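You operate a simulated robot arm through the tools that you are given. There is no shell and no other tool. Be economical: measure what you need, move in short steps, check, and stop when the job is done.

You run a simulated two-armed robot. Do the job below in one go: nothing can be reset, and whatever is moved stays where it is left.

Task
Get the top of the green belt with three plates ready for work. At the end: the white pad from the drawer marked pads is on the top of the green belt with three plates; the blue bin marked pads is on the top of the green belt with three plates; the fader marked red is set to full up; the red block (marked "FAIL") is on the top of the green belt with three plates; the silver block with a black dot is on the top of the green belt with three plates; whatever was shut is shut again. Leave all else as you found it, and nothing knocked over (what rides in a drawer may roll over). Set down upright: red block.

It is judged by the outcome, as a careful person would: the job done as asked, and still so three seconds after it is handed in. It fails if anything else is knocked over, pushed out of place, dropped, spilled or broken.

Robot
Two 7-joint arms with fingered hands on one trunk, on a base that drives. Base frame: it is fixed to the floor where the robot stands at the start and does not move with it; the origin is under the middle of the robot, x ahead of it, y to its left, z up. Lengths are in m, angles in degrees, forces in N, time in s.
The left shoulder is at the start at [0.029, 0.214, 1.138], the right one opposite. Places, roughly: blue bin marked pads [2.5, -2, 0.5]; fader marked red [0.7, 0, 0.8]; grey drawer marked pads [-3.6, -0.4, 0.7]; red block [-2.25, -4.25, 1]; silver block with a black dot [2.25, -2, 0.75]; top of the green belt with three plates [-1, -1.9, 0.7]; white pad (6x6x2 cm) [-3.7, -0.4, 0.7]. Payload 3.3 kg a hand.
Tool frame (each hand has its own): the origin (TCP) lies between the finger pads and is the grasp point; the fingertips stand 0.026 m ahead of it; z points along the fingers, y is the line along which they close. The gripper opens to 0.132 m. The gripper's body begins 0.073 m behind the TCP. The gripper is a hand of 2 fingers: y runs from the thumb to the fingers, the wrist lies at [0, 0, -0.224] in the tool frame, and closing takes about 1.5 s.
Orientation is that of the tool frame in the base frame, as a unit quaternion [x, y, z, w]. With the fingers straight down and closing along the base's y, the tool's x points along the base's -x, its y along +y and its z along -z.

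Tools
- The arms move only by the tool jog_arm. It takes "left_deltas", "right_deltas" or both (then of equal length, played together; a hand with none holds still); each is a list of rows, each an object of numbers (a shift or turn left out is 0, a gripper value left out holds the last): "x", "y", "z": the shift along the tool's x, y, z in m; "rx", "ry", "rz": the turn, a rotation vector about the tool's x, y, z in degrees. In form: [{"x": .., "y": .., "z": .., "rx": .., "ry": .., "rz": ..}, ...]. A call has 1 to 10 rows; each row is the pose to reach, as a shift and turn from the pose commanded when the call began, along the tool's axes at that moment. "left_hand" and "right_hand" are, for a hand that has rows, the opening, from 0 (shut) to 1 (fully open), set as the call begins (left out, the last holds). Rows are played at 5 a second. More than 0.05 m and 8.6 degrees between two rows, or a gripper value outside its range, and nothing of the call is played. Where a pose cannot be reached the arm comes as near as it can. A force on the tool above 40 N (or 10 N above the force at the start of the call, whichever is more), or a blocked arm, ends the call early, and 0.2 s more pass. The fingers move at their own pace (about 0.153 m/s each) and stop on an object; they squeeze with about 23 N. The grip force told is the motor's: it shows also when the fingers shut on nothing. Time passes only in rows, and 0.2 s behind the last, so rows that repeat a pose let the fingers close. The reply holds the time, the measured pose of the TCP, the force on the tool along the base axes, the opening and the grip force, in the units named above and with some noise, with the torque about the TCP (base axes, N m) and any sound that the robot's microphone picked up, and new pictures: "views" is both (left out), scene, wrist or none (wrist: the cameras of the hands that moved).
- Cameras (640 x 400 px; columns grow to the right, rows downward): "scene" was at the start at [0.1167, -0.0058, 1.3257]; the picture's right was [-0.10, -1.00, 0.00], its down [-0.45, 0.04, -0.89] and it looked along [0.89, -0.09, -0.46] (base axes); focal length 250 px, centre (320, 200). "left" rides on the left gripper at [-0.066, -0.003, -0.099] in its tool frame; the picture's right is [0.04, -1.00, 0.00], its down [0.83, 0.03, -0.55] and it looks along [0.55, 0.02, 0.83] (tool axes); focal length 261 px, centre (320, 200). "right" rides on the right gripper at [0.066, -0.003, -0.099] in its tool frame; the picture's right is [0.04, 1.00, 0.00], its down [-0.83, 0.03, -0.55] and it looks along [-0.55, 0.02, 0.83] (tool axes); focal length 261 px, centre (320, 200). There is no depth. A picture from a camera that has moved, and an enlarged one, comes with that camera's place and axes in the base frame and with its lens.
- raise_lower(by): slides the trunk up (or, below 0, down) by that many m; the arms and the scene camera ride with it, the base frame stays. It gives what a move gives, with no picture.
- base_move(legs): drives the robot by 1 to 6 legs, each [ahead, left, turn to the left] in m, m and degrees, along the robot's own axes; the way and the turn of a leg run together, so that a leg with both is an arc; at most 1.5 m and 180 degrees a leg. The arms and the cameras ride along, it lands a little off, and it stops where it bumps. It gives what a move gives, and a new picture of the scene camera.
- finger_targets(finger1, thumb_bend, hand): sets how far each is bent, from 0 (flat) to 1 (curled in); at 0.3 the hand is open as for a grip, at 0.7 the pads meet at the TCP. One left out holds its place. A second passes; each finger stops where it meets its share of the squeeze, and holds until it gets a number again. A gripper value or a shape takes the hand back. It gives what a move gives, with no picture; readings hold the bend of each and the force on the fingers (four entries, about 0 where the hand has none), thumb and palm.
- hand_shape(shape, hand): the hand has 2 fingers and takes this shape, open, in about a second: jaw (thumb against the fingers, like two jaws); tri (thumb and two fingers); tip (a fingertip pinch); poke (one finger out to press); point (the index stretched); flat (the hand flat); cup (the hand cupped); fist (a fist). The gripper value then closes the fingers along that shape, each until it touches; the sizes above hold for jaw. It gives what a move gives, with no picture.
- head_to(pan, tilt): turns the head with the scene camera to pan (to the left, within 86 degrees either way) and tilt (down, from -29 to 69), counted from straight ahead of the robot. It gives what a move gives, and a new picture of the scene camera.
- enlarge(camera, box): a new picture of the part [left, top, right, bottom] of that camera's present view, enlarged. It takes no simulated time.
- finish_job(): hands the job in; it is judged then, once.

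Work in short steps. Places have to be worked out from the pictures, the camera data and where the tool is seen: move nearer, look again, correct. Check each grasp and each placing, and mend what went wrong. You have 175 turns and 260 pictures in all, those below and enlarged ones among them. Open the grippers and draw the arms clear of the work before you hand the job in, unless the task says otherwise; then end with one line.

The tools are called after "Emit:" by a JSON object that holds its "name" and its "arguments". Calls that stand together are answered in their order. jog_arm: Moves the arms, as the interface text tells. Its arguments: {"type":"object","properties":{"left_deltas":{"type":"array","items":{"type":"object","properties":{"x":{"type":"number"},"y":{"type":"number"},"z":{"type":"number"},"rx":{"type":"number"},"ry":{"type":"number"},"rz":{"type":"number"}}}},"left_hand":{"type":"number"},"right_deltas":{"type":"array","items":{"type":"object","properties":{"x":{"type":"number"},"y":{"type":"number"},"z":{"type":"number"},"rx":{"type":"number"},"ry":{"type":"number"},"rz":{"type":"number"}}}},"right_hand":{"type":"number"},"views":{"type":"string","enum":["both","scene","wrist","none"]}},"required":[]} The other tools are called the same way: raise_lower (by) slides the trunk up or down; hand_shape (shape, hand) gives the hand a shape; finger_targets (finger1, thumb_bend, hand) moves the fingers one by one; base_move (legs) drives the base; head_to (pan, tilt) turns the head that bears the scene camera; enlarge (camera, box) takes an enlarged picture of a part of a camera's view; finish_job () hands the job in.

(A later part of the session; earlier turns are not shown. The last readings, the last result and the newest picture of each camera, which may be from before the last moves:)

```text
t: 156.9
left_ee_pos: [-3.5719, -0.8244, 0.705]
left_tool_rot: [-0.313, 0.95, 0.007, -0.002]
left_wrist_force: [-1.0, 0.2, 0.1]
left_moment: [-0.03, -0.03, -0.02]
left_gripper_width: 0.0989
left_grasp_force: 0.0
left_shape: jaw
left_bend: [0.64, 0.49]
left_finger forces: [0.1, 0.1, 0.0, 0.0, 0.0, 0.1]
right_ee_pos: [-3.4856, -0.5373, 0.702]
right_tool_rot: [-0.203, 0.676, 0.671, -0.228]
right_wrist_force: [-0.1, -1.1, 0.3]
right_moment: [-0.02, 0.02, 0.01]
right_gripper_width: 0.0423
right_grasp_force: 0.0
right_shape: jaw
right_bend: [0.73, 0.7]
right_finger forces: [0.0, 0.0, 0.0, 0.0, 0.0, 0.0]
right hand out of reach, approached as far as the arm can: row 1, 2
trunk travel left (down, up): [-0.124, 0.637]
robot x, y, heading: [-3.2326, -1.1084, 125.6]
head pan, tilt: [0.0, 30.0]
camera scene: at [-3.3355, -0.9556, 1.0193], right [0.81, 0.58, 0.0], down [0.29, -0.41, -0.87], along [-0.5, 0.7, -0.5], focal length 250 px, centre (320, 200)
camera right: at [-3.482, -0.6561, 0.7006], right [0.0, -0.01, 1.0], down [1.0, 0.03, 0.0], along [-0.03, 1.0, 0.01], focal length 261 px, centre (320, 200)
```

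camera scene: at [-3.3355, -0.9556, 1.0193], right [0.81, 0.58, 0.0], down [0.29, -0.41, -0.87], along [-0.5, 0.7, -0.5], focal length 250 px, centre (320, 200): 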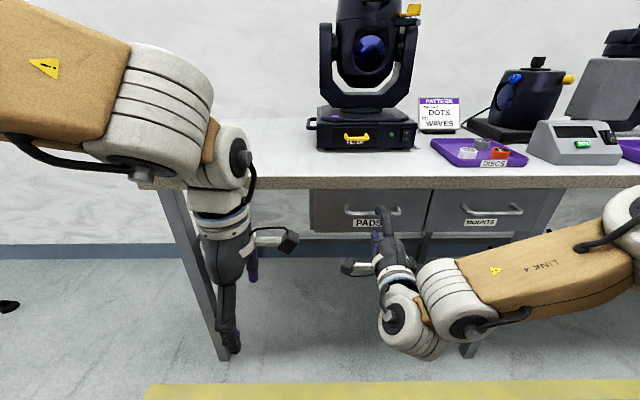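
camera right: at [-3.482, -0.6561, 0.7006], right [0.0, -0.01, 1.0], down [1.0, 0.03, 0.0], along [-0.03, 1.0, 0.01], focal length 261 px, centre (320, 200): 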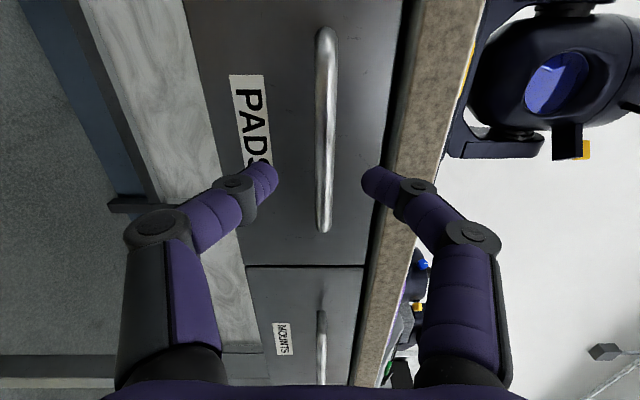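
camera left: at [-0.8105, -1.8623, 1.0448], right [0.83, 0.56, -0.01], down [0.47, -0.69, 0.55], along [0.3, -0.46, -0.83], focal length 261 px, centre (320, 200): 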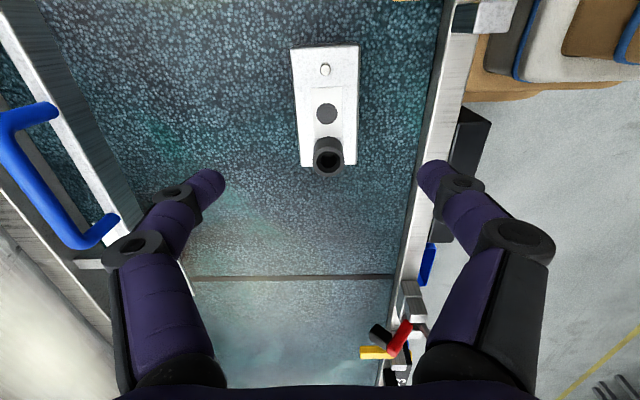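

The bar lies exactly between the two fingers, with clearance to the bench edge. I advance 6.5 cm and close.

Emit:
{"name": "jog_arm", "arguments": {"right_deltas": [{"z": 0.03}, {"z": 0.055}, {"z": 0.065}], "views": "wrist"}}

Emit:
{"name": "jog_arm", "arguments": {"right_hand": 0, "right_deltas": [{}, {}, {}, {}, {}], "views": "both"}}

```text
t: 157.7
left_ee_pos: [-3.5731, -0.8237, 0.7043]
left_tool_rot: [-0.313, 0.95, 0.007, -0.001]
left_wrist_force: [-0.3, 0.6, 0.2]
left_moment: [0.03, -0.02, -0.04]
left_gripper_width: 0.099
left_grasp_force: 0.0
left_shape: jaw
left_bend: [0.64, 0.49]
left_finger forces: [0.0, 0.0, 0.0, 0.0, 0.1, 0.0]
right_ee_pos: [-3.5229, -0.4884, 0.6996]
right_tool_rot: [-0.208, 0.678, 0.668, -0.227]
right_wrist_force: [7.2, -7.5, -2.8]
right_moment: [-0.08, -0.05, -0.04]
right_gripper_width: 0.0093
right_grasp_force: 23.1
right_shape: jaw
right_bend: [0.74, 0.73]
right_finger forces: [0.0, 0.0, 0.0, 0.0, 0.0, 0.0]
trunk travel left (down, up): [-0.124, 0.637]
robot x, y, heading: [-3.2279, -1.1086, 125.4]
head pan, tilt: [0.0, 30.0]
stopped in row 3 (right hand): the force on the tool passed its limit (the readings are from after the stop); the commanded pose is now the measured one
camera right: at [-3.5172, -0.6066, 0.6978], right [-0.01, 0.0, 1.0], down [1.0, 0.04, 0.01], along [-0.04, 1.0, 0.0], focal length 261 px, centre (320, 200)
```

right: 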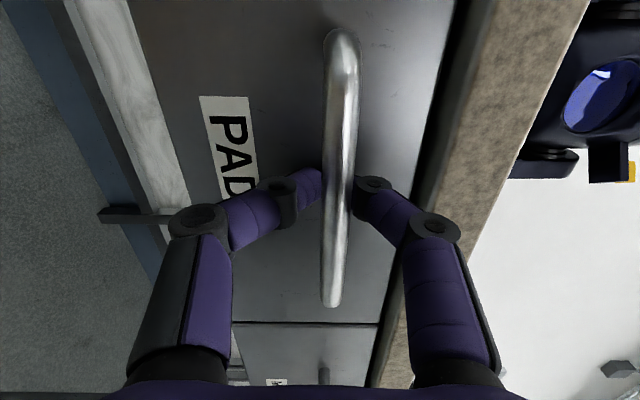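

```text
t: 158.9
left_ee_pos: [-3.5714, -0.8247, 0.7057]
left_tool_rot: [-0.312, 0.95, 0.007, -0.002]
left_wrist_force: [0.6, 0.2, 0.8]
left_moment: [0.0, -0.01, 0.02]
left_gripper_width: 0.0988
left_grasp_force: 0.1
left_shape: jaw
left_bend: [0.64, 0.49]
left_finger forces: [0.1, 0.0, 0.0, 0.1, 0.0, 0.0]
right_ee_pos: [-3.5218, -0.4886, 0.7008]
right_tool_rot: [-0.208, 0.678, 0.668, -0.227]
right_wrist_force: [14.9, -18.1, -9.3]
right_moment: [-0.31, -0.26, -0.06]
right_gripper_width: 0.0078
right_grasp_force: 23.0
right_shape: jaw
right_bend: [0.74, 0.73]
right_finger forces: [0.0, 0.0, 0.0, 0.0, 0.1, 0.0]
trunk travel left (down, up): [-0.124, 0.637]
robot x, y, heading: [-3.2279, -1.1096, 125.4]
head pan, tilt: [0.0, 30.0]
camera scene: at [-3.3344, -0.9564, 1.0193], right [0.81, 0.58, 0.0], down [0.29, -0.41, -0.87], along [-0.5, 0.71, -0.5], focal length 250 px, centre (320, 200)
camera right: at [-3.5171, -0.6069, 0.6989], right [-0.01, 0.0, 1.0], down [1.0, 0.04, 0.01], along [-0.04, 1.0, 0.0], focal length 261 px, centre (320, 200)
```

scene: 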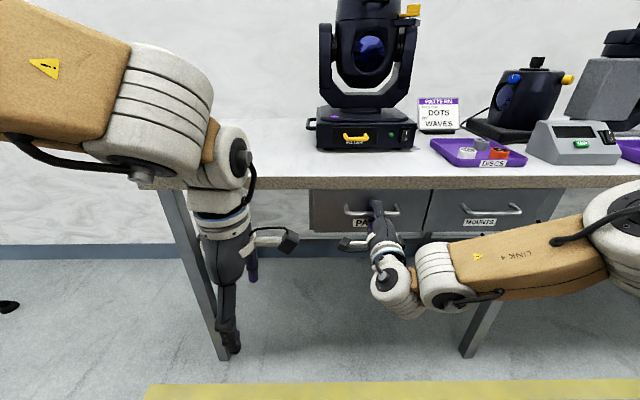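
right: 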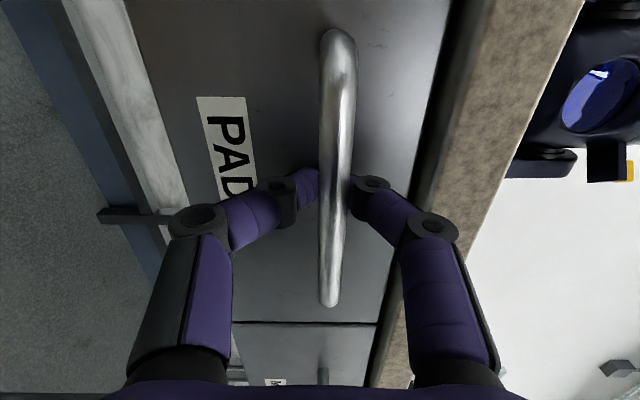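

The fingers hold the bar (8 mm) while the tips press lightly on the drawer face. I pull by driving the base back 0.1 m and check.

Emit:
{"name": "jog_arm", "arguments": {"right_deltas": [{"z": -0.008}, {"z": -0.02}], "views": "none"}}

Emit:
{"name": "base_move", "arguments": {"legs": [[-0.1, 0, 0]]}}

```text
t: 159.5
left_ee_pos: [-3.5722, -0.8228, 0.7045]
left_tool_rot: [-0.313, 0.95, 0.008, -0.002]
left_wrist_force: [0.2, 0.4, 0.3]
left_moment: [0.01, 0.0, 0.0]
left_gripper_width: 0.0989
left_grasp_force: 0.1
left_shape: jaw
left_bend: [0.64, 0.49]
left_finger forces: [0.0, 0.0, 0.0, 0.0, 0.0, 0.0]
right_ee_pos: [-3.5102, -0.5037, 0.7012]
right_tool_rot: [-0.206, 0.677, 0.669, -0.227]
right_wrist_force: [-1.8, 2.4, 1.2]
right_moment: [0.02, 0.0, 0.0]
right_gripper_width: 0.0032
right_grasp_force: 22.5
right_shape: jaw
right_bend: [0.73, 0.73]
right_finger forces: [0.0, 0.0, 0.0, 0.1, 0.0, 0.1]
trunk travel left (down, up): [-0.124, 0.637]
robot x, y, heading: [-3.2304, -1.1088, 125.6]
head pan, tilt: [0.0, 30.0]
```

```text
t: 160.7
left_ee_pos: [-3.5135, -0.9062, 0.7054]
left_tool_rot: [-0.312, 0.95, 0.007, -0.002]
left_wrist_force: [1.0, 0.0, 0.9]
left_moment: [0.0, -0.01, 0.0]
left_gripper_width: 0.0988
left_grasp_force: 0.0
left_shape: jaw
left_bend: [0.64, 0.49]
left_finger forces: [0.1, 0.1, 0.0, 0.1, 0.1, 0.0]
right_ee_pos: [-3.4523, -0.5885, 0.7001]
right_tool_rot: [-0.208, 0.678, 0.668, -0.227]
right_wrist_force: [-0.5, 0.2, 0.2]
right_moment: [0.02, 0.0, 0.0]
right_gripper_width: 0.0034
right_grasp_force: 23.2
right_shape: jaw
right_bend: [0.72, 0.73]
right_finger forces: [0.1, 0.1, 0.0, 0.1, 0.0, 0.0]
trunk travel left (down, up): [-0.124, 0.637]
robot x, y, heading: [-3.1687, -1.194, 125.5]
head pan, tilt: [0.0, 30.0]
camera scene: at [-3.2766, -1.0383, 1.0192], right [0.81, 0.58, 0.0], down [0.29, -0.41, -0.87], along [-0.5, 0.7, -0.5], focal length 250 px, centre (320, 200)
```

scene: 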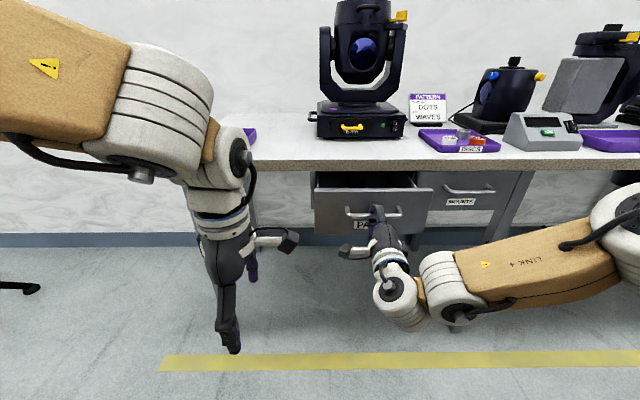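

The drawer is opening (about 12 cm). I pull on 10 cm more.

Emit:
{"name": "base_move", "arguments": {"legs": [[-0.1, 0, 0]]}}

Emit:
{"name": "enlarge", "arguments": {"camera": "scene", "box": [270, 130, 490, 270]}}

```text
t: 161.8
left_ee_pos: [-3.456, -0.9886, 0.7057]
left_tool_rot: [-0.314, 0.949, 0.008, -0.001]
left_wrist_force: [1.3, -0.7, -0.4]
left_moment: [0.02, 0.0, 0.02]
left_gripper_width: 0.0985
left_grasp_force: 0.2
left_shape: jaw
left_bend: [0.64, 0.49]
left_finger forces: [0.0, 0.0, 0.0, 0.1, 0.1, 0.1]
right_ee_pos: [-3.3956, -0.6688, 0.699]
right_tool_rot: [-0.207, 0.678, 0.667, -0.228]
right_wrist_force: [-0.4, 0.0, -0.5]
right_moment: [0.02, -0.05, 0.0]
right_gripper_width: 0.0036
right_grasp_force: 23.1
right_shape: jaw
right_bend: [0.72, 0.73]
right_finger forces: [0.0, 0.0, 0.1, 0.0, 0.0, 0.0]
trunk travel left (down, up): [-0.124, 0.637]
robot x, y, heading: [-3.1081, -1.2726, 125.5]
head pan, tilt: [0.0, 30.0]
camera scene: at [-3.2181, -1.1207, 1.0192], right [0.81, 0.58, 0.0], down [0.29, -0.41, -0.87], along [-0.5, 0.7, -0.5], focal length 250 px, centre (320, 200)
```

scene: 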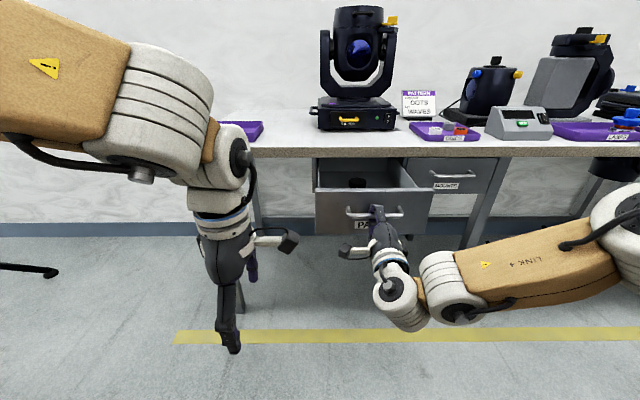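

```text
2.86 times, centred on (380, 200) of scene
camera zoom: at [-3.2181, -1.1207, 1.0192], right [0.81, 0.58, 0.0], down [0.29, -0.41, -0.87], along [-0.5, 0.7, -0.5], focal length 715 px, centre (149, 200)
```

zoom: 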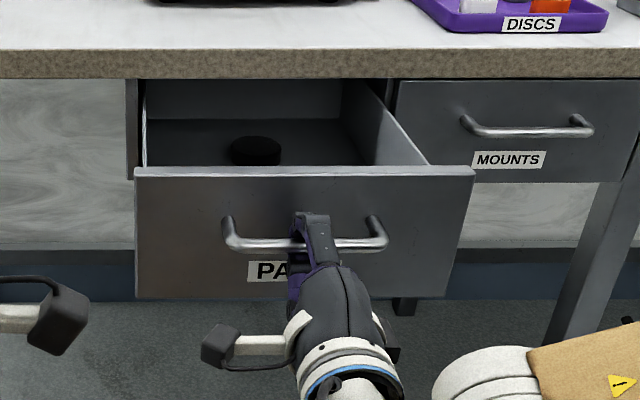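

A black disc is seen inside; the white pad is not yet visible from this low angle. I release the handle, draw the right hand back, and raise the head for a view into the drawer.

Emit:
{"name": "jog_arm", "arguments": {"right_hand": 0.35, "right_deltas": [{}, {}, {"z": -0.02}, {"z": -0.05}, {"z": -0.08}], "views": "none"}}

Emit:
{"name": "base_move", "arguments": {"legs": [[-0.1, 0, 0]]}}

Emit:
{"name": "raise_lower", "arguments": {"by": 0.35}}

Emit:
{"name": "head_to", "arguments": {"pan": -5, "tilt": 45}}

```text
t: 163.0
left_ee_pos: [-3.4553, -0.9892, 0.7051]
left_tool_rot: [-0.313, 0.95, 0.009, -0.001]
left_wrist_force: [0.2, -0.5, -0.2]
left_moment: [-0.05, 0.04, 0.02]
left_gripper_width: 0.0986
left_grasp_force: 0.1
left_shape: jaw
left_bend: [0.64, 0.49]
left_finger forces: [0.0, 0.0, 0.0, 0.1, 0.1, 0.1]
right_ee_pos: [-3.3479, -0.7368, 0.7009]
right_tool_rot: [-0.208, 0.677, 0.668, -0.229]
right_wrist_force: [0.0, -0.2, -0.1]
right_moment: [0.03, -0.01, -0.02]
right_gripper_width: 0.0459
right_grasp_force: 0.0
right_shape: jaw
right_bend: [0.74, 0.7]
right_finger forces: [0.1, 0.0, 0.0, 0.1, 0.0, 0.1]
trunk travel left (down, up): [-0.124, 0.637]
robot x, y, heading: [-3.1086, -1.2694, 125.5]
head pan, tilt: [0.0, 30.0]
```

```text
t: 164.2
left_ee_pos: [-3.3953, -1.0708, 0.7048]
left_tool_rot: [-0.312, 0.95, 0.008, -0.001]
left_wrist_force: [-0.2, 0.4, 0.6]
left_moment: [-0.02, -0.03, 0.0]
left_gripper_width: 0.0989
left_grasp_force: 0.0
left_shape: jaw
left_bend: [0.64, 0.49]
left_finger forces: [0.1, 0.0, 0.0, 0.1, 0.0, 0.0]
right_ee_pos: [-3.2883, -0.8177, 0.6999]
right_tool_rot: [-0.206, 0.677, 0.668, -0.229]
right_wrist_force: [-0.9, -0.5, 0.6]
right_moment: [-0.03, 0.05, 0.03]
right_gripper_width: 0.0458
right_grasp_force: 0.0
right_shape: jaw
right_bend: [0.74, 0.7]
right_finger forces: [0.1, 0.0, 0.1, 0.0, 0.0, 0.0]
trunk travel left (down, up): [-0.124, 0.637]
robot x, y, heading: [-3.0578, -1.3549, 125.6]
head pan, tilt: [0.0, 30.0]
camera scene: at [-3.1586, -1.2035, 1.0192], right [0.81, 0.58, 0.0], down [0.29, -0.41, -0.87], along [-0.5, 0.7, -0.5], focal length 250 px, centre (320, 200)
```

scene: 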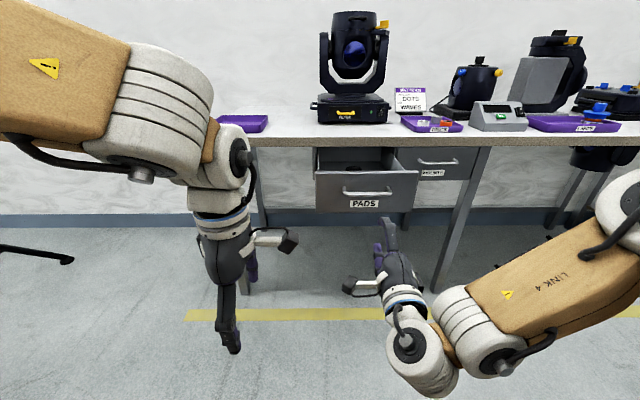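

```text
t: 167.6
left_ee_pos: [-3.3956, -1.0711, 1.0556]
left_tool_rot: [-0.312, 0.95, 0.007, -0.002]
left_wrist_force: [-0.1, -0.5, -0.3]
left_moment: [0.01, 0.01, -0.01]
left_gripper_width: 0.099
left_grasp_force: 0.1
left_shape: jaw
left_bend: [0.64, 0.49]
left_finger forces: [0.0, 0.1, 0.0, 0.1, 0.0, 0.0]
right_ee_pos: [-3.2874, -0.8192, 1.0499]
right_tool_rot: [-0.206, 0.678, 0.667, -0.228]
right_wrist_force: [0.2, -0.4, 0.3]
right_moment: [-0.01, -0.01, 0.03]
right_gripper_width: 0.046
right_grasp_force: 0.1
right_shape: jaw
right_bend: [0.74, 0.7]
right_finger forces: [0.0, 0.1, 0.0, 0.1, 0.0, 0.0]
trunk travel left (down, up): [-0.474, 0.287]
robot x, y, heading: [-3.0544, -1.3544, 125.7]
head pan, tilt: [0.0, 30.0]
```

```text
t: 168.4
left_ee_pos: [-3.3958, -1.072, 1.0546]
left_tool_rot: [-0.312, 0.95, 0.007, -0.001]
left_wrist_force: [0.1, -1.3, -0.8]
left_moment: [-0.01, -0.01, 0.03]
left_gripper_width: 0.0989
left_grasp_force: 0.0
left_shape: jaw
left_bend: [0.64, 0.49]
left_finger forces: [0.0, 0.0, 0.0, 0.0, 0.0, 0.0]
right_ee_pos: [-3.2879, -0.8175, 1.0502]
right_tool_rot: [-0.207, 0.678, 0.668, -0.228]
right_wrist_force: [-0.2, -0.2, 0.0]
right_moment: [0.0, 0.04, -0.01]
right_gripper_width: 0.0459
right_grasp_force: 0.1
right_shape: jaw
right_bend: [0.74, 0.7]
right_finger forces: [0.0, 0.1, 0.0, 0.0, 0.1, 0.0]
trunk travel left (down, up): [-0.474, 0.287]
robot x, y, heading: [-3.0501, -1.3603, 125.4]
head pan, tilt: [-5.0, 45.0]
camera scene: at [-3.1033, -1.2689, 1.3529], right [0.86, 0.51, 0.0], down [0.36, -0.61, -0.71], along [-0.36, 0.61, -0.71], focal length 250 px, centre (320, 200)
```

scene: 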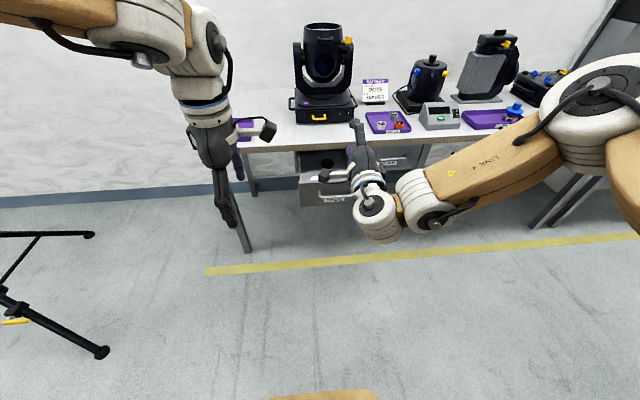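

The drawer is open about 22 cm. I drive 0.3 m nearer to look down into it.

Emit:
{"name": "base_move", "arguments": {"legs": [[0.3, 0, 0]]}}

Emit:
{"name": "head_to", "arguments": {"pan": 3, "tilt": 58}}

```text
t: 170.4
left_ee_pos: [-3.5661, -0.8265, 1.0556]
left_tool_rot: [-0.31, 0.951, 0.008, -0.001]
left_wrist_force: [0.8, 0.3, -0.7]
left_moment: [-0.04, 0.02, 0.0]
left_gripper_width: 0.0988
left_grasp_force: 0.0
left_shape: jaw
left_bend: [0.64, 0.49]
left_finger forces: [0.1, 0.0, 0.0, 0.0, 0.1, 0.0]
right_ee_pos: [-3.4575, -0.5744, 1.0496]
right_tool_rot: [-0.205, 0.678, 0.668, -0.227]
right_wrist_force: [0.4, -0.1, 0.0]
right_moment: [0.02, -0.01, 0.01]
right_gripper_width: 0.0462
right_grasp_force: 0.1
right_shape: jaw
right_bend: [0.74, 0.7]
right_finger forces: [0.0, 0.0, 0.1, 0.1, 0.0, 0.0]
trunk travel left (down, up): [-0.474, 0.287]
robot x, y, heading: [-3.2214, -1.1163, 125.0]
head pan, tilt: [-5.0, 45.0]
camera scene: at [-3.275, -1.0259, 1.3528], right [0.86, 0.5, 0.0], down [0.36, -0.61, -0.71], along [-0.36, 0.61, -0.71], focal length 250 px, centre (320, 200)
```

scene: 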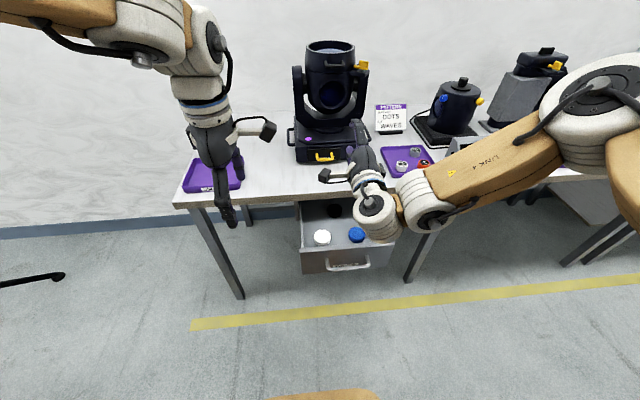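

```text
t: 171.1
left_ee_pos: [-3.5653, -0.8277, 1.0554]
left_tool_rot: [-0.31, 0.951, 0.007, -0.002]
left_wrist_force: [0.2, -0.5, -0.5]
left_moment: [0.0, -0.04, 0.01]
left_gripper_width: 0.0987
left_grasp_force: 0.0
left_shape: jaw
left_bend: [0.64, 0.49]
left_finger forces: [0.0, 0.0, 0.0, 0.1, 0.0, 0.0]
right_ee_pos: [-3.457, -0.5759, 1.0499]
right_tool_rot: [-0.205, 0.678, 0.669, -0.226]
right_wrist_force: [0.3, 0.6, 0.3]
right_moment: [0.03, 0.0, 0.02]
right_gripper_width: 0.046
right_grasp_force: 0.0
right_shape: jaw
right_bend: [0.74, 0.7]
right_finger forces: [0.0, 0.0, 0.0, 0.0, 0.1, 0.0]
trunk travel left (down, up): [-0.474, 0.287]
robot x, y, heading: [-3.2242, -1.1166, 125.3]
head pan, tilt: [3.0, 58.0]
camera scene: at [-3.276, -1.0429, 1.3358], right [0.79, 0.62, 0.0], down [0.52, -0.67, -0.53], along [-0.33, 0.42, -0.85], focal length 250 px, centre (320, 200)
```

scene: 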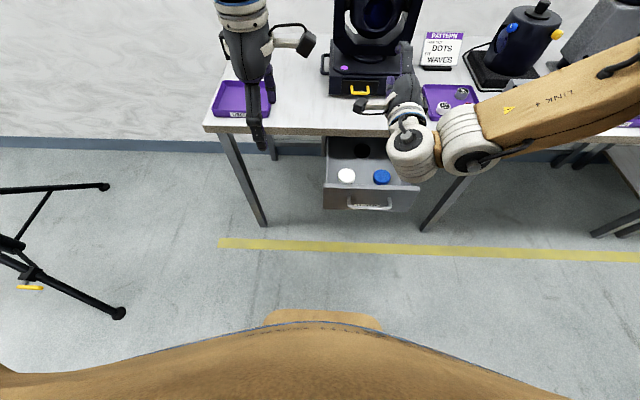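

The white pad lies in the open drawer at about (−3.529, −0.58, 0.66), 7 cm clear of the bench edge. I turn the right hand back to pointing down to fetch it.

Emit:
{"name": "jog_arm", "arguments": {"right_hand": 0.8, "right_deltas": [{"rx": 4.9, "ry": 4.9, "rz": -4.9}, {"rx": 9.8, "ry": 9.8, "rz": -9.8, "z": -0.01}, {"rx": 14.7, "ry": 14.7, "rz": -14.7, "z": -0.02}, {"rx": 19.6, "ry": 19.6, "rz": -19.6, "z": -0.03}, {"rx": 24.5, "ry": 24.5, "rz": -24.5, "z": -0.04}, {"rx": 29.4, "ry": 29.4, "rz": -29.4, "z": -0.05}, {"rx": 34.3, "ry": 34.3, "rz": -34.3, "z": -0.06}], "views": "none"}}

Emit:
{"name": "jog_arm", "arguments": {"right_deltas": [{"rx": 4.9, "ry": 4.9, "rz": -4.9}, {"rx": 9.8, "ry": 9.8, "rz": -9.8}, {"rx": 14.7, "ry": 14.7, "rz": -14.7}, {"rx": 19.6, "ry": 19.6, "rz": -19.6}, {"rx": 24.5, "ry": 24.5, "rz": -24.5}, {"rx": 29.4, "ry": 29.4, "rz": -29.4}, {"rx": 34.6, "ry": 34.6, "rz": -34.6}]}}

```text
t: 172.7
left_ee_pos: [-3.5658, -0.8285, 1.0554]
left_tool_rot: [-0.309, 0.951, 0.008, -0.002]
left_wrist_force: [0.9, -1.1, -1.6]
left_moment: [-0.02, 0.03, -0.01]
left_gripper_width: 0.0987
left_grasp_force: 0.1
left_shape: jaw
left_bend: [0.64, 0.49]
left_finger forces: [0.1, 0.1, 0.0, 0.0, 0.1, 0.1]
right_ee_pos: [-3.4206, -0.6233, 1.0508]
right_tool_rot: [-0.628, 0.657, 0.392, -0.14]
right_wrist_force: [-1.0, -0.9, -1.0]
right_moment: [-0.05, -0.01, 0.0]
right_gripper_width: 0.1052
right_grasp_force: 0.1
right_shape: jaw
right_bend: [0.59, 0.43]
right_finger forces: [0.0, 0.0, 0.0, 0.0, 0.0, 0.0]
trunk travel left (down, up): [-0.474, 0.287]
robot x, y, heading: [-3.2236, -1.115, 125.3]
head pan, tilt: [3.0, 58.0]
```

```text
refused: row 7 steps farther than a row can; nothing moved
```

Emit:
{"name": "jog_arm", "arguments": {"right_deltas": [{"rx": 4.9, "ry": 4.9, "rz": -4.9}, {"rx": 9.8, "ry": 9.8, "rz": -9.8}, {"rx": 14.7, "ry": 14.7, "rz": -14.7}, {"rx": 19.6, "ry": 19.6, "rz": -19.6}, {"rx": 24.5, "ry": 24.5, "rz": -24.5}, {"rx": 29.4, "ry": 29.4, "rz": -29.4}, {"rx": 34.3, "ry": 34.3, "rz": -34.3}]}}

```text
t: 174.3
left_ee_pos: [-3.5637, -0.8281, 1.0563]
left_tool_rot: [-0.309, 0.951, 0.007, -0.002]
left_wrist_force: [0.5, 1.0, -0.7]
left_moment: [-0.01, 0.01, -0.01]
left_gripper_width: 0.0986
left_grasp_force: 0.1
left_shape: jaw
left_bend: [0.64, 0.49]
left_finger forces: [0.1, 0.1, 0.1, 0.1, 0.1, 0.0]
right_ee_pos: [-3.4216, -0.6277, 1.0504]
right_tool_rot: [0.887, -0.461, -0.015, 0.018]
right_wrist_force: [-0.4, -0.5, 0.1]
right_moment: [0.02, 0.01, 0.0]
right_gripper_width: 0.1055
right_grasp_force: 0.1
right_shape: jaw
right_bend: [0.59, 0.43]
right_finger forces: [0.0, 0.0, 0.0, 0.1, 0.0, 0.0]
right hand out of reach, approached as far as the arm can: row 7
trunk travel left (down, up): [-0.474, 0.287]
robot x, y, heading: [-3.2258, -1.119, 125.6]
head pan, tilt: [3.0, 58.0]
camera scene: at [-3.2751, -1.0429, 1.3358], right [0.79, 0.62, 0.0], down [0.52, -0.67, -0.53], along [-0.33, 0.42, -0.85], focal length 250 px, centre (320, 200)
camera right: at [-3.3768, -0.6772, 1.1479], right [-0.79, -0.61, 0.05], down [-0.48, 0.67, 0.56], along [-0.37, 0.42, -0.83], focal length 261 px, centre (320, 200)
```

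scene: 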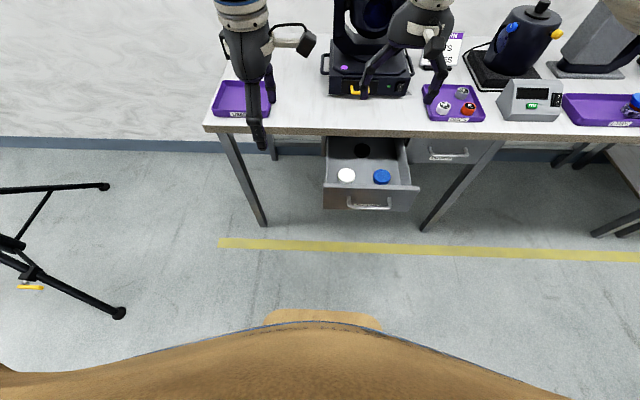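
right: 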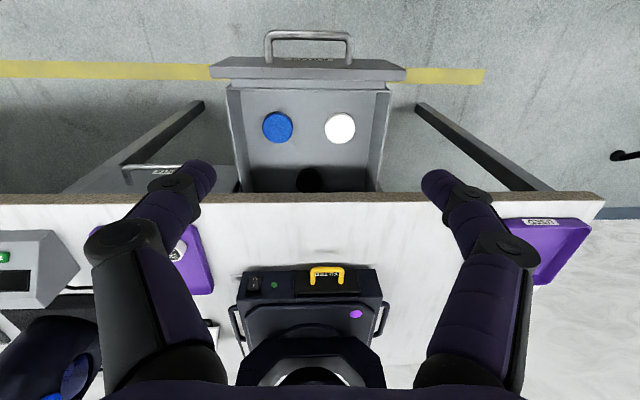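

Both views agree on the pad at (−3.525, −0.583). I shift left 6 cm and ahead 10 cm so that the right hand comes over it, then lower the trunk 0.2 m.

Emit:
{"name": "base_move", "arguments": {"legs": [[0.1, 0.06, 0]]}}

Emit:
{"name": "raise_lower", "arguments": {"by": -0.2}}

Emit:
{"name": "enlarge", "arguments": {"camera": "right", "box": [160, 0, 480, 200]}}

```text
t: 175.6
left_ee_pos: [-3.6751, -0.78, 1.0544]
left_tool_rot: [-0.311, 0.95, 0.007, -0.001]
left_wrist_force: [0.1, 0.5, 0.8]
left_moment: [0.03, -0.04, 0.02]
left_gripper_width: 0.0987
left_grasp_force: 0.1
left_shape: jaw
left_bend: [0.64, 0.49]
left_finger forces: [0.1, 0.0, 0.0, 0.0, 0.0, 0.1]
right_ee_pos: [-3.5312, -0.5792, 1.0492]
right_tool_rot: [0.886, -0.462, -0.012, 0.019]
right_wrist_force: [-0.3, -0.2, 1.0]
right_moment: [-0.01, -0.02, 0.04]
right_gripper_width: 0.1058
right_grasp_force: 0.0
right_shape: jaw
right_bend: [0.59, 0.43]
right_finger forces: [0.0, 0.0, 0.0, 0.0, 0.0, 0.1]
trunk travel left (down, up): [-0.474, 0.287]
robot x, y, heading: [-3.3334, -1.0669, 125.3]
head pan, tilt: [3.0, 58.0]
camera scene: at [-3.3863, -0.9946, 1.3356], right [0.79, 0.62, 0.0], down [0.53, -0.67, -0.53], along [-0.33, 0.42, -0.85], focal length 250 px, centre (320, 200)
```

scene: 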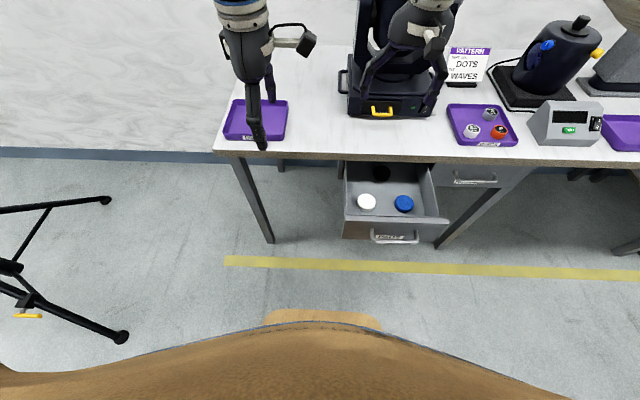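

```text
t: 177.7
left_ee_pos: [-3.6729, -0.7807, 0.8555]
left_tool_rot: [-0.311, 0.95, 0.008, -0.002]
left_wrist_force: [1.0, 0.2, -0.2]
left_moment: [0.0, -0.02, -0.01]
left_gripper_width: 0.0988
left_grasp_force: 0.1
left_shape: jaw
left_bend: [0.64, 0.49]
left_finger forces: [0.1, 0.0, 0.1, 0.0, 0.1, 0.0]
right_ee_pos: [-3.5297, -0.5794, 0.8497]
right_tool_rot: [0.886, -0.463, -0.014, 0.018]
right_wrist_force: [0.1, 0.1, -0.1]
right_moment: [0.01, 0.0, -0.01]
right_gripper_width: 0.1057
right_grasp_force: 0.0
right_shape: jaw
right_bend: [0.59, 0.43]
right_finger forces: [0.0, 0.0, 0.0, 0.0, 0.1, 0.0]
trunk travel left (down, up): [-0.274, 0.487]
robot x, y, heading: [-3.333, -1.0682, 125.3]
head pan, tilt: [3.0, 58.0]
```

```text
2.00 times, centred on (320, 100) of right
camera zoom: at [-3.4858, -0.6295, 0.9477], right [-0.8, -0.6, 0.04], down [-0.48, 0.67, 0.56], along [-0.37, 0.42, -0.83], focal length 521 px, centre (320, 400)
```

zoom: 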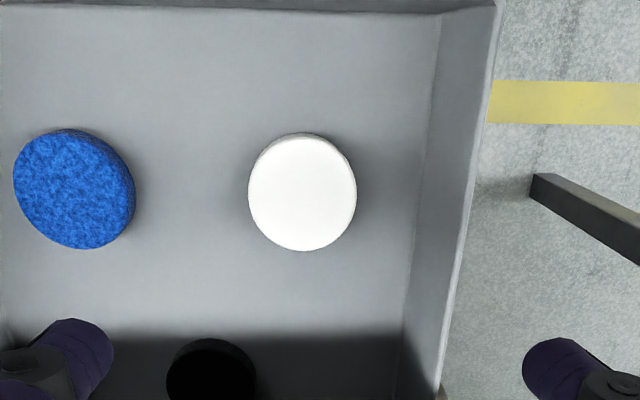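

The hand is over the white pad within 6 mm. I narrow the opening to ~8 cm and descend in the drawer beside the pad.

Emit:
{"name": "jog_arm", "arguments": {"right_hand": 0.6, "right_deltas": [{"x": 0.006, "z": 0.03}, {"x": 0.006, "z": 0.07}, {"x": 0.006, "z": 0.11}, {"x": 0.006, "z": 0.14}, {"x": 0.006, "z": 0.155}]}}

```text
t: 178.9
left_ee_pos: [-3.6748, -0.7805, 0.8553]
left_tool_rot: [-0.311, 0.95, 0.008, -0.003]
left_wrist_force: [-0.6, -0.1, -0.4]
left_moment: [-0.02, 0.01, 0.0]
left_gripper_width: 0.0987
left_grasp_force: 0.0
left_shape: jaw
left_bend: [0.64, 0.49]
left_finger forces: [0.1, 0.1, 0.0, 0.0, 0.0, 0.1]
right_ee_pos: [-3.5303, -0.5863, 0.697]
right_tool_rot: [0.886, -0.464, -0.014, 0.018]
right_wrist_force: [9.5, 6.0, 4.0]
right_moment: [-0.33, 0.49, 0.0]
right_gripper_width: 0.0727
right_grasp_force: 0.1
right_shape: jaw
right_bend: [0.72, 0.7]
right_finger forces: [11.9, 0.0, 0.0, 0.1, 0.0, 0.1]
trunk travel left (down, up): [-0.274, 0.487]
robot x, y, heading: [-3.3324, -1.0666, 124.9]
head pan, tilt: [3.0, 58.0]
camera scene: at [-3.4013, -0.9695, 1.1341], right [0.79, 0.62, 0.0], down [0.52, -0.67, -0.53], along [-0.33, 0.42, -0.85], focal length 250 px, centre (320, 200)
camera right: at [-3.4871, -0.6353, 0.7942], right [-0.8, -0.6, 0.04], down [-0.48, 0.67, 0.56], along [-0.37, 0.43, -0.83], focal length 261 px, centre (320, 200)
```

scene: 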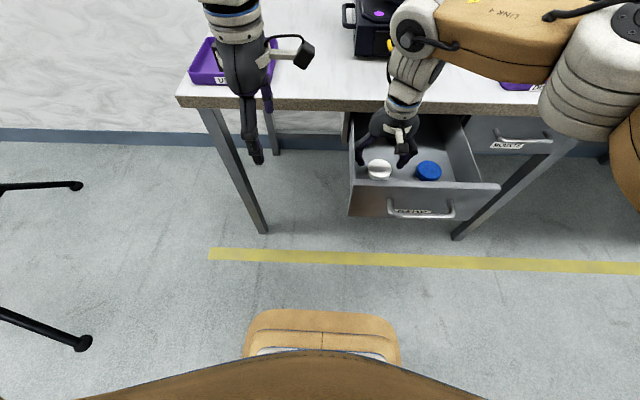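
right: 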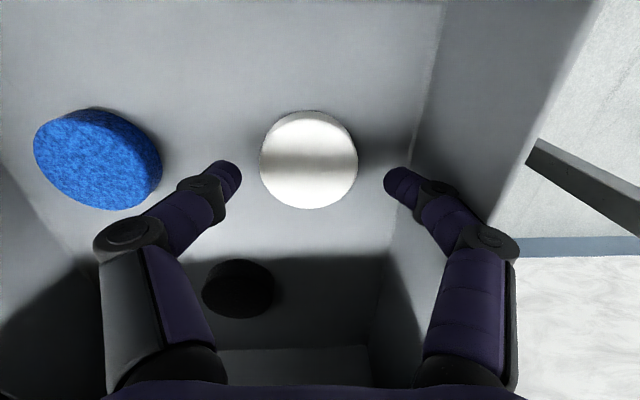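

The outer finger rubs the drawer's side wall; the pad's middle is ~8 mm to the robot's right anyway. I shift right, narrow slightly, and go down 2 cm.

Emit:
{"name": "jog_arm", "arguments": {"right_hand": 0.56, "right_deltas": [{"y": -0.008}, {"y": -0.009, "z": 0.01}, {"y": -0.009, "z": 0.018}, {"y": -0.009, "z": 0.022}]}}

```text
t: 179.9
left_ee_pos: [-3.6748, -0.7809, 0.8559]
left_tool_rot: [-0.311, 0.95, 0.008, -0.001]
left_wrist_force: [-0.1, 0.1, -0.3]
left_moment: [0.02, 0.03, 0.01]
left_gripper_width: 0.099
left_grasp_force: 0.0
left_shape: jaw
left_bend: [0.64, 0.49]
left_finger forces: [0.0, 0.1, 0.0, 0.0, 0.1, 0.0]
right_ee_pos: [-3.5267, -0.5815, 0.6734]
right_tool_rot: [0.886, -0.463, -0.013, 0.018]
right_wrist_force: [0.1, -0.1, 0.2]
right_moment: [-0.01, -0.05, 0.03]
right_gripper_width: 0.0736
right_grasp_force: 0.0
right_shape: jaw
right_bend: [0.72, 0.7]
right_finger forces: [0.0, 0.0, 0.0, 0.0, 0.0, 0.1]
trunk travel left (down, up): [-0.274, 0.487]
robot x, y, heading: [-3.3316, -1.0665, 125.1]
head pan, tilt: [3.0, 58.0]
camera scene: at [-3.4025, -0.9698, 1.1339], right [0.79, 0.62, 0.0], down [0.53, -0.67, -0.53], along [-0.33, 0.42, -0.85], focal length 250 px, centre (320, 200)
camera right: at [-3.482, -0.6326, 0.7706], right [-0.8, -0.6, 0.04], down [-0.48, 0.67, 0.56], along [-0.37, 0.42, -0.83], focal length 261 px, centre (320, 200)
```

scene: 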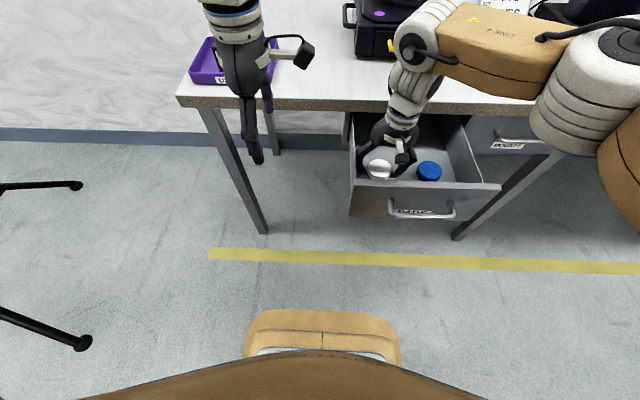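
right: 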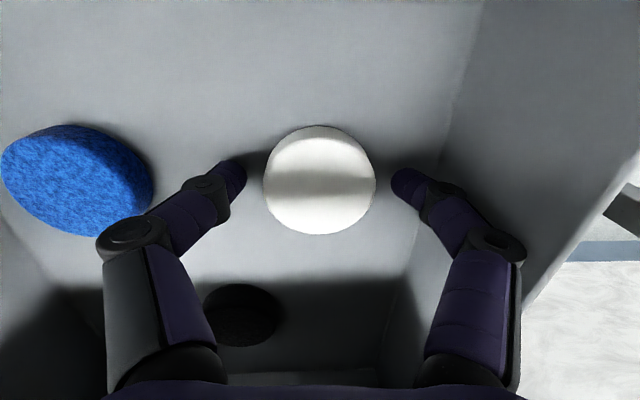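

The pad is centred; its top is about level with the fingertips. I go down 1.3 cm more and close.

Emit:
{"name": "jog_arm", "arguments": {"right_deltas": [{"z": 0.007}, {"z": 0.014}], "views": "none"}}

Emit:
{"name": "jog_arm", "arguments": {"right_hand": 0, "right_deltas": [{}, {}, {}, {}, {}], "views": "wrist"}}

```text
t: 180.5
left_ee_pos: [-3.6743, -0.7829, 0.8564]
left_tool_rot: [-0.311, 0.95, 0.009, -0.002]
left_wrist_force: [-0.2, 0.7, 0.5]
left_moment: [-0.02, -0.01, -0.01]
left_gripper_width: 0.0989
left_grasp_force: 0.2
left_shape: jaw
left_bend: [0.64, 0.49]
left_finger forces: [0.1, 0.1, 0.1, 0.0, 0.0, 0.0]
right_ee_pos: [-3.5277, -0.5822, 0.6668]
right_tool_rot: [0.886, -0.463, -0.02, 0.015]
right_wrist_force: [0.0, -0.1, 29.2]
right_moment: [0.74, -1.32, 0.01]
right_gripper_width: 0.0726
right_grasp_force: 0.1
right_shape: jaw
right_bend: [0.72, 0.7]
right_finger forces: [0.0, 0.0, 0.0, 0.1, 29.3, 0.0]
trunk travel left (down, up): [-0.274, 0.487]
robot x, y, heading: [-3.3342, -1.0659, 125.2]
head pan, tilt: [3.0, 58.0]
stopped in row 2 (right hand): the force on the tool passed its limit (the readings are from after the stop); the commanded pose is now the measured one
```

```text
t: 181.2
left_ee_pos: [-3.6735, -0.7811, 0.855]
left_tool_rot: [-0.311, 0.95, 0.008, -0.001]
left_wrist_force: [0.5, 0.2, 0.4]
left_moment: [-0.03, -0.01, 0.0]
left_gripper_width: 0.0987
left_grasp_force: 0.1
left_shape: jaw
left_bend: [0.64, 0.49]
left_finger forces: [0.0, 0.0, 0.1, 0.1, 0.0, 0.0]
right_ee_pos: [-3.5273, -0.5792, 0.6685]
right_tool_rot: [0.886, -0.463, -0.021, 0.013]
right_wrist_force: [1.5, 0.7, 22.5]
right_moment: [0.63, -1.01, 0.0]
right_gripper_width: 0.0487
right_grasp_force: 23.2
right_shape: jaw
right_bend: [0.73, 0.7]
right_finger forces: [21.1, 0.0, 0.0, 0.0, 44.1, 0.0]
trunk travel left (down, up): [-0.274, 0.487]
robot x, y, heading: [-3.3288, -1.0701, 125.1]
head pan, tilt: [3.0, 58.0]
stopped in row 3 (right hand): the force on the tool passed its limit (the readings are from after the stop); the commanded pose is now the measured one
camera right: at [-3.4829, -0.6311, 0.7641], right [-0.8, -0.6, 0.04], down [-0.48, 0.67, 0.57], along [-0.37, 0.44, -0.82], focal length 261 px, centre (320, 200)
```

right: 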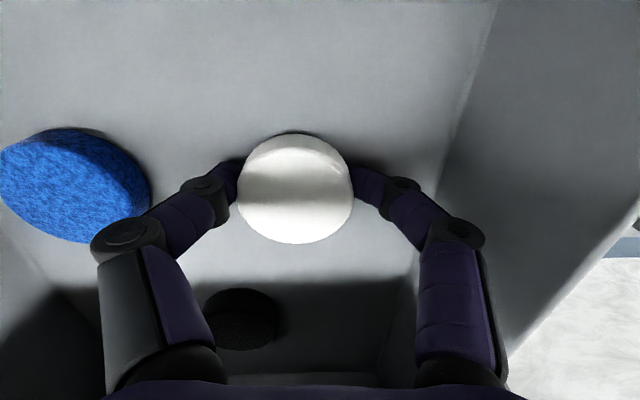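

The fingertips reached the drawer floor and have closed on the pad (49 mm). I lift gently and check.

Emit:
{"name": "jog_arm", "arguments": {"right_deltas": [{"z": -0.01}, {"z": -0.03}, {"z": -0.06}, {"z": -0.09}, {"z": -0.13}, {"z": -0.17}]}}

```text
t: 182.6
left_ee_pos: [-3.6725, -0.7808, 0.8557]
left_tool_rot: [-0.311, 0.95, 0.008, -0.002]
left_wrist_force: [-0.1, -0.5, 0.3]
left_moment: [0.04, -0.01, 0.0]
left_gripper_width: 0.0989
left_grasp_force: 0.1
left_shape: jaw
left_bend: [0.64, 0.49]
left_finger forces: [0.1, 0.0, 0.1, 0.0, 0.1, 0.2]
right_ee_pos: [-3.5206, -0.5792, 0.8364]
right_tool_rot: [0.886, -0.464, -0.018, 0.015]
right_wrist_force: [-0.5, -0.9, -0.6]
right_moment: [0.01, -0.02, -0.03]
right_gripper_width: 0.0486
right_grasp_force: 22.3
right_shape: jaw
right_bend: [0.73, 0.7]
right_finger forces: [23.2, 0.1, 0.0, 0.0, 23.3, 0.1]
trunk travel left (down, up): [-0.274, 0.487]
robot x, y, heading: [-3.3312, -1.0674, 125.5]
head pan, tilt: [3.0, 58.0]
camera scene: at [-3.4025, -0.9701, 1.134], right [0.79, 0.62, 0.0], down [0.53, -0.67, -0.53], along [-0.33, 0.42, -0.85], focal length 250 px, centre (320, 200)
camera right: at [-3.4763, -0.6301, 0.9331], right [-0.8, -0.6, 0.04], down [-0.48, 0.67, 0.57], along [-0.37, 0.43, -0.82], focal length 261 px, centre (320, 200)
```

scene: 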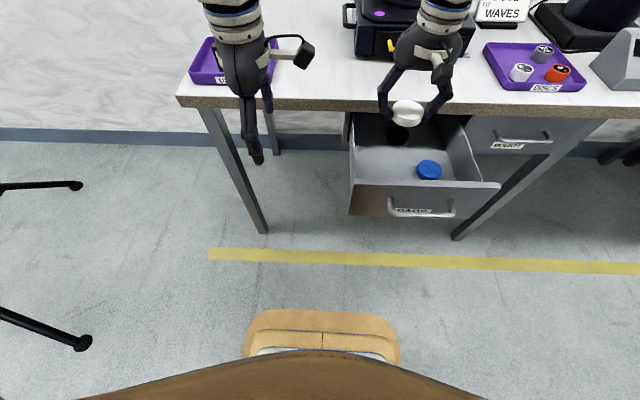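
right: 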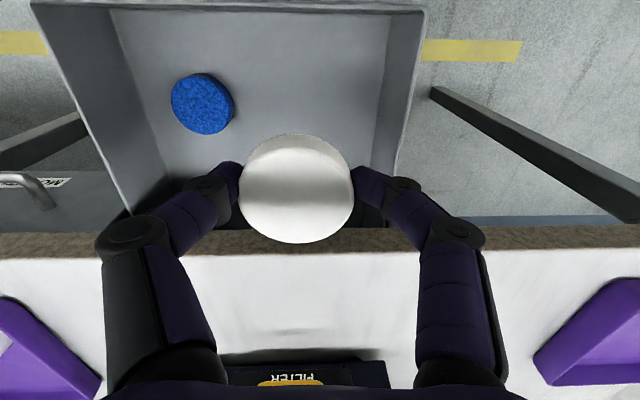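

The white pad is held. To shut the drawer with the left hand, I first raise and draw back the right hand, then back the base away and shift right so the left hand faces the handle.

Emit:
{"name": "jog_arm", "arguments": {"right_deltas": [{"z": -0.04}, {"z": -0.08, "x": 0.02}, {"z": -0.11, "x": 0.05}, {"z": -0.13, "x": 0.08}, {"z": -0.15, "x": 0.11}, {"z": -0.15, "x": 0.13}], "left_deltas": [{}, {}, {}, {}, {}, {}], "left_hand": 0, "views": "none"}}

Emit:
{"name": "base_move", "arguments": {"legs": [[-0.25, 0, 0], [0, -0.28, 0]]}}

```text
t: 184.0
left_ee_pos: [-3.6742, -0.7795, 0.8547]
left_tool_rot: [-0.311, 0.95, 0.008, -0.001]
left_wrist_force: [-0.1, 1.4, 0.3]
left_moment: [-0.04, 0.01, 0.01]
left_gripper_width: 0.0002
left_grasp_force: 23.8
left_shape: jaw
left_bend: [0.62, 0.7]
left_finger forces: [0.1, 0.0, 0.0, 0.0, 0.1, 0.1]
right_ee_pos: [-3.4363, -0.6847, 0.982]
right_tool_rot: [0.886, -0.463, -0.018, 0.015]
right_wrist_force: [-0.6, 0.3, -0.3]
right_moment: [-0.04, -0.01, 0.01]
right_gripper_width: 0.0484
right_grasp_force: 22.9
right_shape: jaw
right_bend: [0.73, 0.7]
right_finger forces: [22.9, 0.1, 0.0, 0.0, 23.0, 0.1]
trunk travel left (down, up): [-0.274, 0.487]
robot x, y, heading: [-3.3304, -1.067, 125.2]
head pan, tilt: [3.0, 58.0]
```

```text
t: 187.4
left_ee_pos: [-3.3041, -0.8252, 0.8553]
left_tool_rot: [-0.312, 0.95, 0.008, -0.001]
left_wrist_force: [0.4, 0.3, 0.5]
left_moment: [0.0, -0.02, 0.02]
left_gripper_width: 0.0
left_grasp_force: 23.0
left_shape: jaw
left_bend: [0.62, 0.7]
left_finger forces: [0.0, 0.0, 0.0, 0.0, 0.0, 0.0]
right_ee_pos: [-3.0666, -0.7277, 0.9826]
right_tool_rot: [0.887, -0.461, -0.018, 0.015]
right_wrist_force: [-0.1, 0.3, 0.4]
right_moment: [-0.03, 0.02, 0.05]
right_gripper_width: 0.0486
right_grasp_force: 23.0
right_shape: jaw
right_bend: [0.73, 0.7]
right_finger forces: [22.9, 0.0, 0.1, 0.0, 23.1, 0.0]
trunk travel left (down, up): [-0.274, 0.487]
robot x, y, heading: [-2.9614, -1.1091, 125.4]
head pan, tilt: [3.0, 58.0]
camera scene: at [-3.0313, -1.0125, 1.1339], right [0.78, 0.62, 0.0], down [0.53, -0.66, -0.53], along [-0.33, 0.41, -0.85], focal length 250 px, centre (320, 200)
```

scene: 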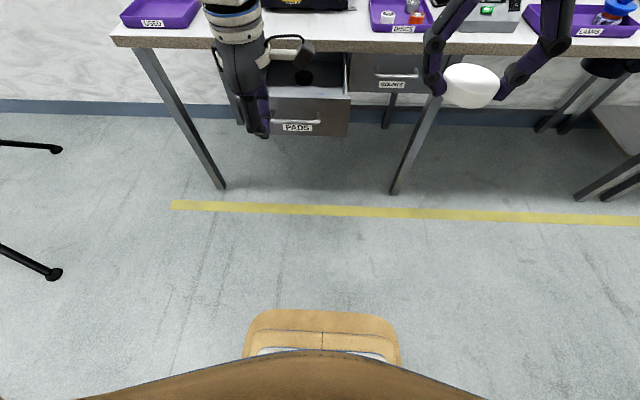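

The left hand is now 19 cm in front of the handle, 2 cm left of its middle. I lower it to handle height and drive ahead to push the drawer most of the way.

Emit:
{"name": "jog_arm", "arguments": {"left_deltas": [{"z": 0.04}, {"z": 0.08}, {"z": 0.12}, {"z": 0.155}], "views": "none"}}

Emit:
{"name": "base_move", "arguments": {"legs": [[0.32, 0, 0]]}}

```text
t: 188.4
left_ee_pos: [-3.3049, -0.8226, 0.6998]
left_tool_rot: [-0.313, 0.95, 0.008, -0.002]
left_wrist_force: [0.0, 0.4, 0.0]
left_moment: [0.0, 0.03, 0.01]
left_gripper_width: 0.0
left_grasp_force: 23.1
left_shape: jaw
left_bend: [0.62, 0.7]
left_finger forces: [0.0, 0.0, 0.0, 0.0, 0.0, 0.1]
right_ee_pos: [-3.0684, -0.7275, 0.9811]
right_tool_rot: [0.887, -0.461, -0.019, 0.015]
right_wrist_force: [0.0, -1.3, 0.3]
right_moment: [0.03, 0.0, 0.02]
right_gripper_width: 0.0483
right_grasp_force: 22.9
right_shape: jaw
right_bend: [0.73, 0.7]
right_finger forces: [22.9, 0.0, 0.0, 0.0, 23.2, 0.0]
trunk travel left (down, up): [-0.274, 0.487]
robot x, y, heading: [-2.963, -1.1119, 125.5]
head pan, tilt: [3.0, 58.0]
```

```text
t: 190.5
left_ee_pos: [-3.4872, -0.5651, 0.6994]
left_tool_rot: [-0.31, 0.951, 0.008, -0.002]
left_wrist_force: [-0.5, -0.1, -0.6]
left_moment: [0.0, 0.0, 0.01]
left_gripper_width: 0.0
left_grasp_force: 22.9
left_shape: jaw
left_bend: [0.62, 0.7]
left_finger forces: [0.1, 0.0, 0.0, 0.1, 0.0, 0.0]
right_ee_pos: [-3.2492, -0.4704, 0.9821]
right_tool_rot: [0.886, -0.462, -0.018, 0.016]
right_wrist_force: [0.9, 0.6, -0.9]
right_moment: [-0.02, -0.01, -0.01]
right_gripper_width: 0.0483
right_grasp_force: 22.5
right_shape: jaw
right_bend: [0.73, 0.7]
right_finger forces: [22.9, 0.1, 0.1, 0.0, 23.1, 0.0]
trunk travel left (down, up): [-0.274, 0.487]
robot x, y, heading: [-3.1428, -0.8552, 125.2]
head pan, tilt: [3.0, 58.0]
camera scene: at [-3.2139, -0.7557, 1.1338], right [0.78, 0.62, 0.0], down [0.53, -0.67, -0.53], along [-0.33, 0.42, -0.85], focal length 250 px, centre (320, 200)
```

scene: 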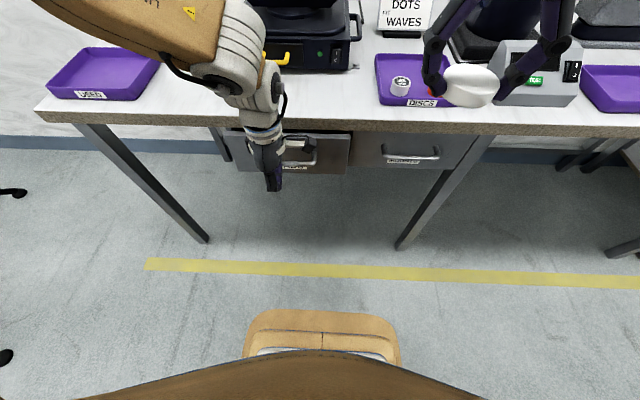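

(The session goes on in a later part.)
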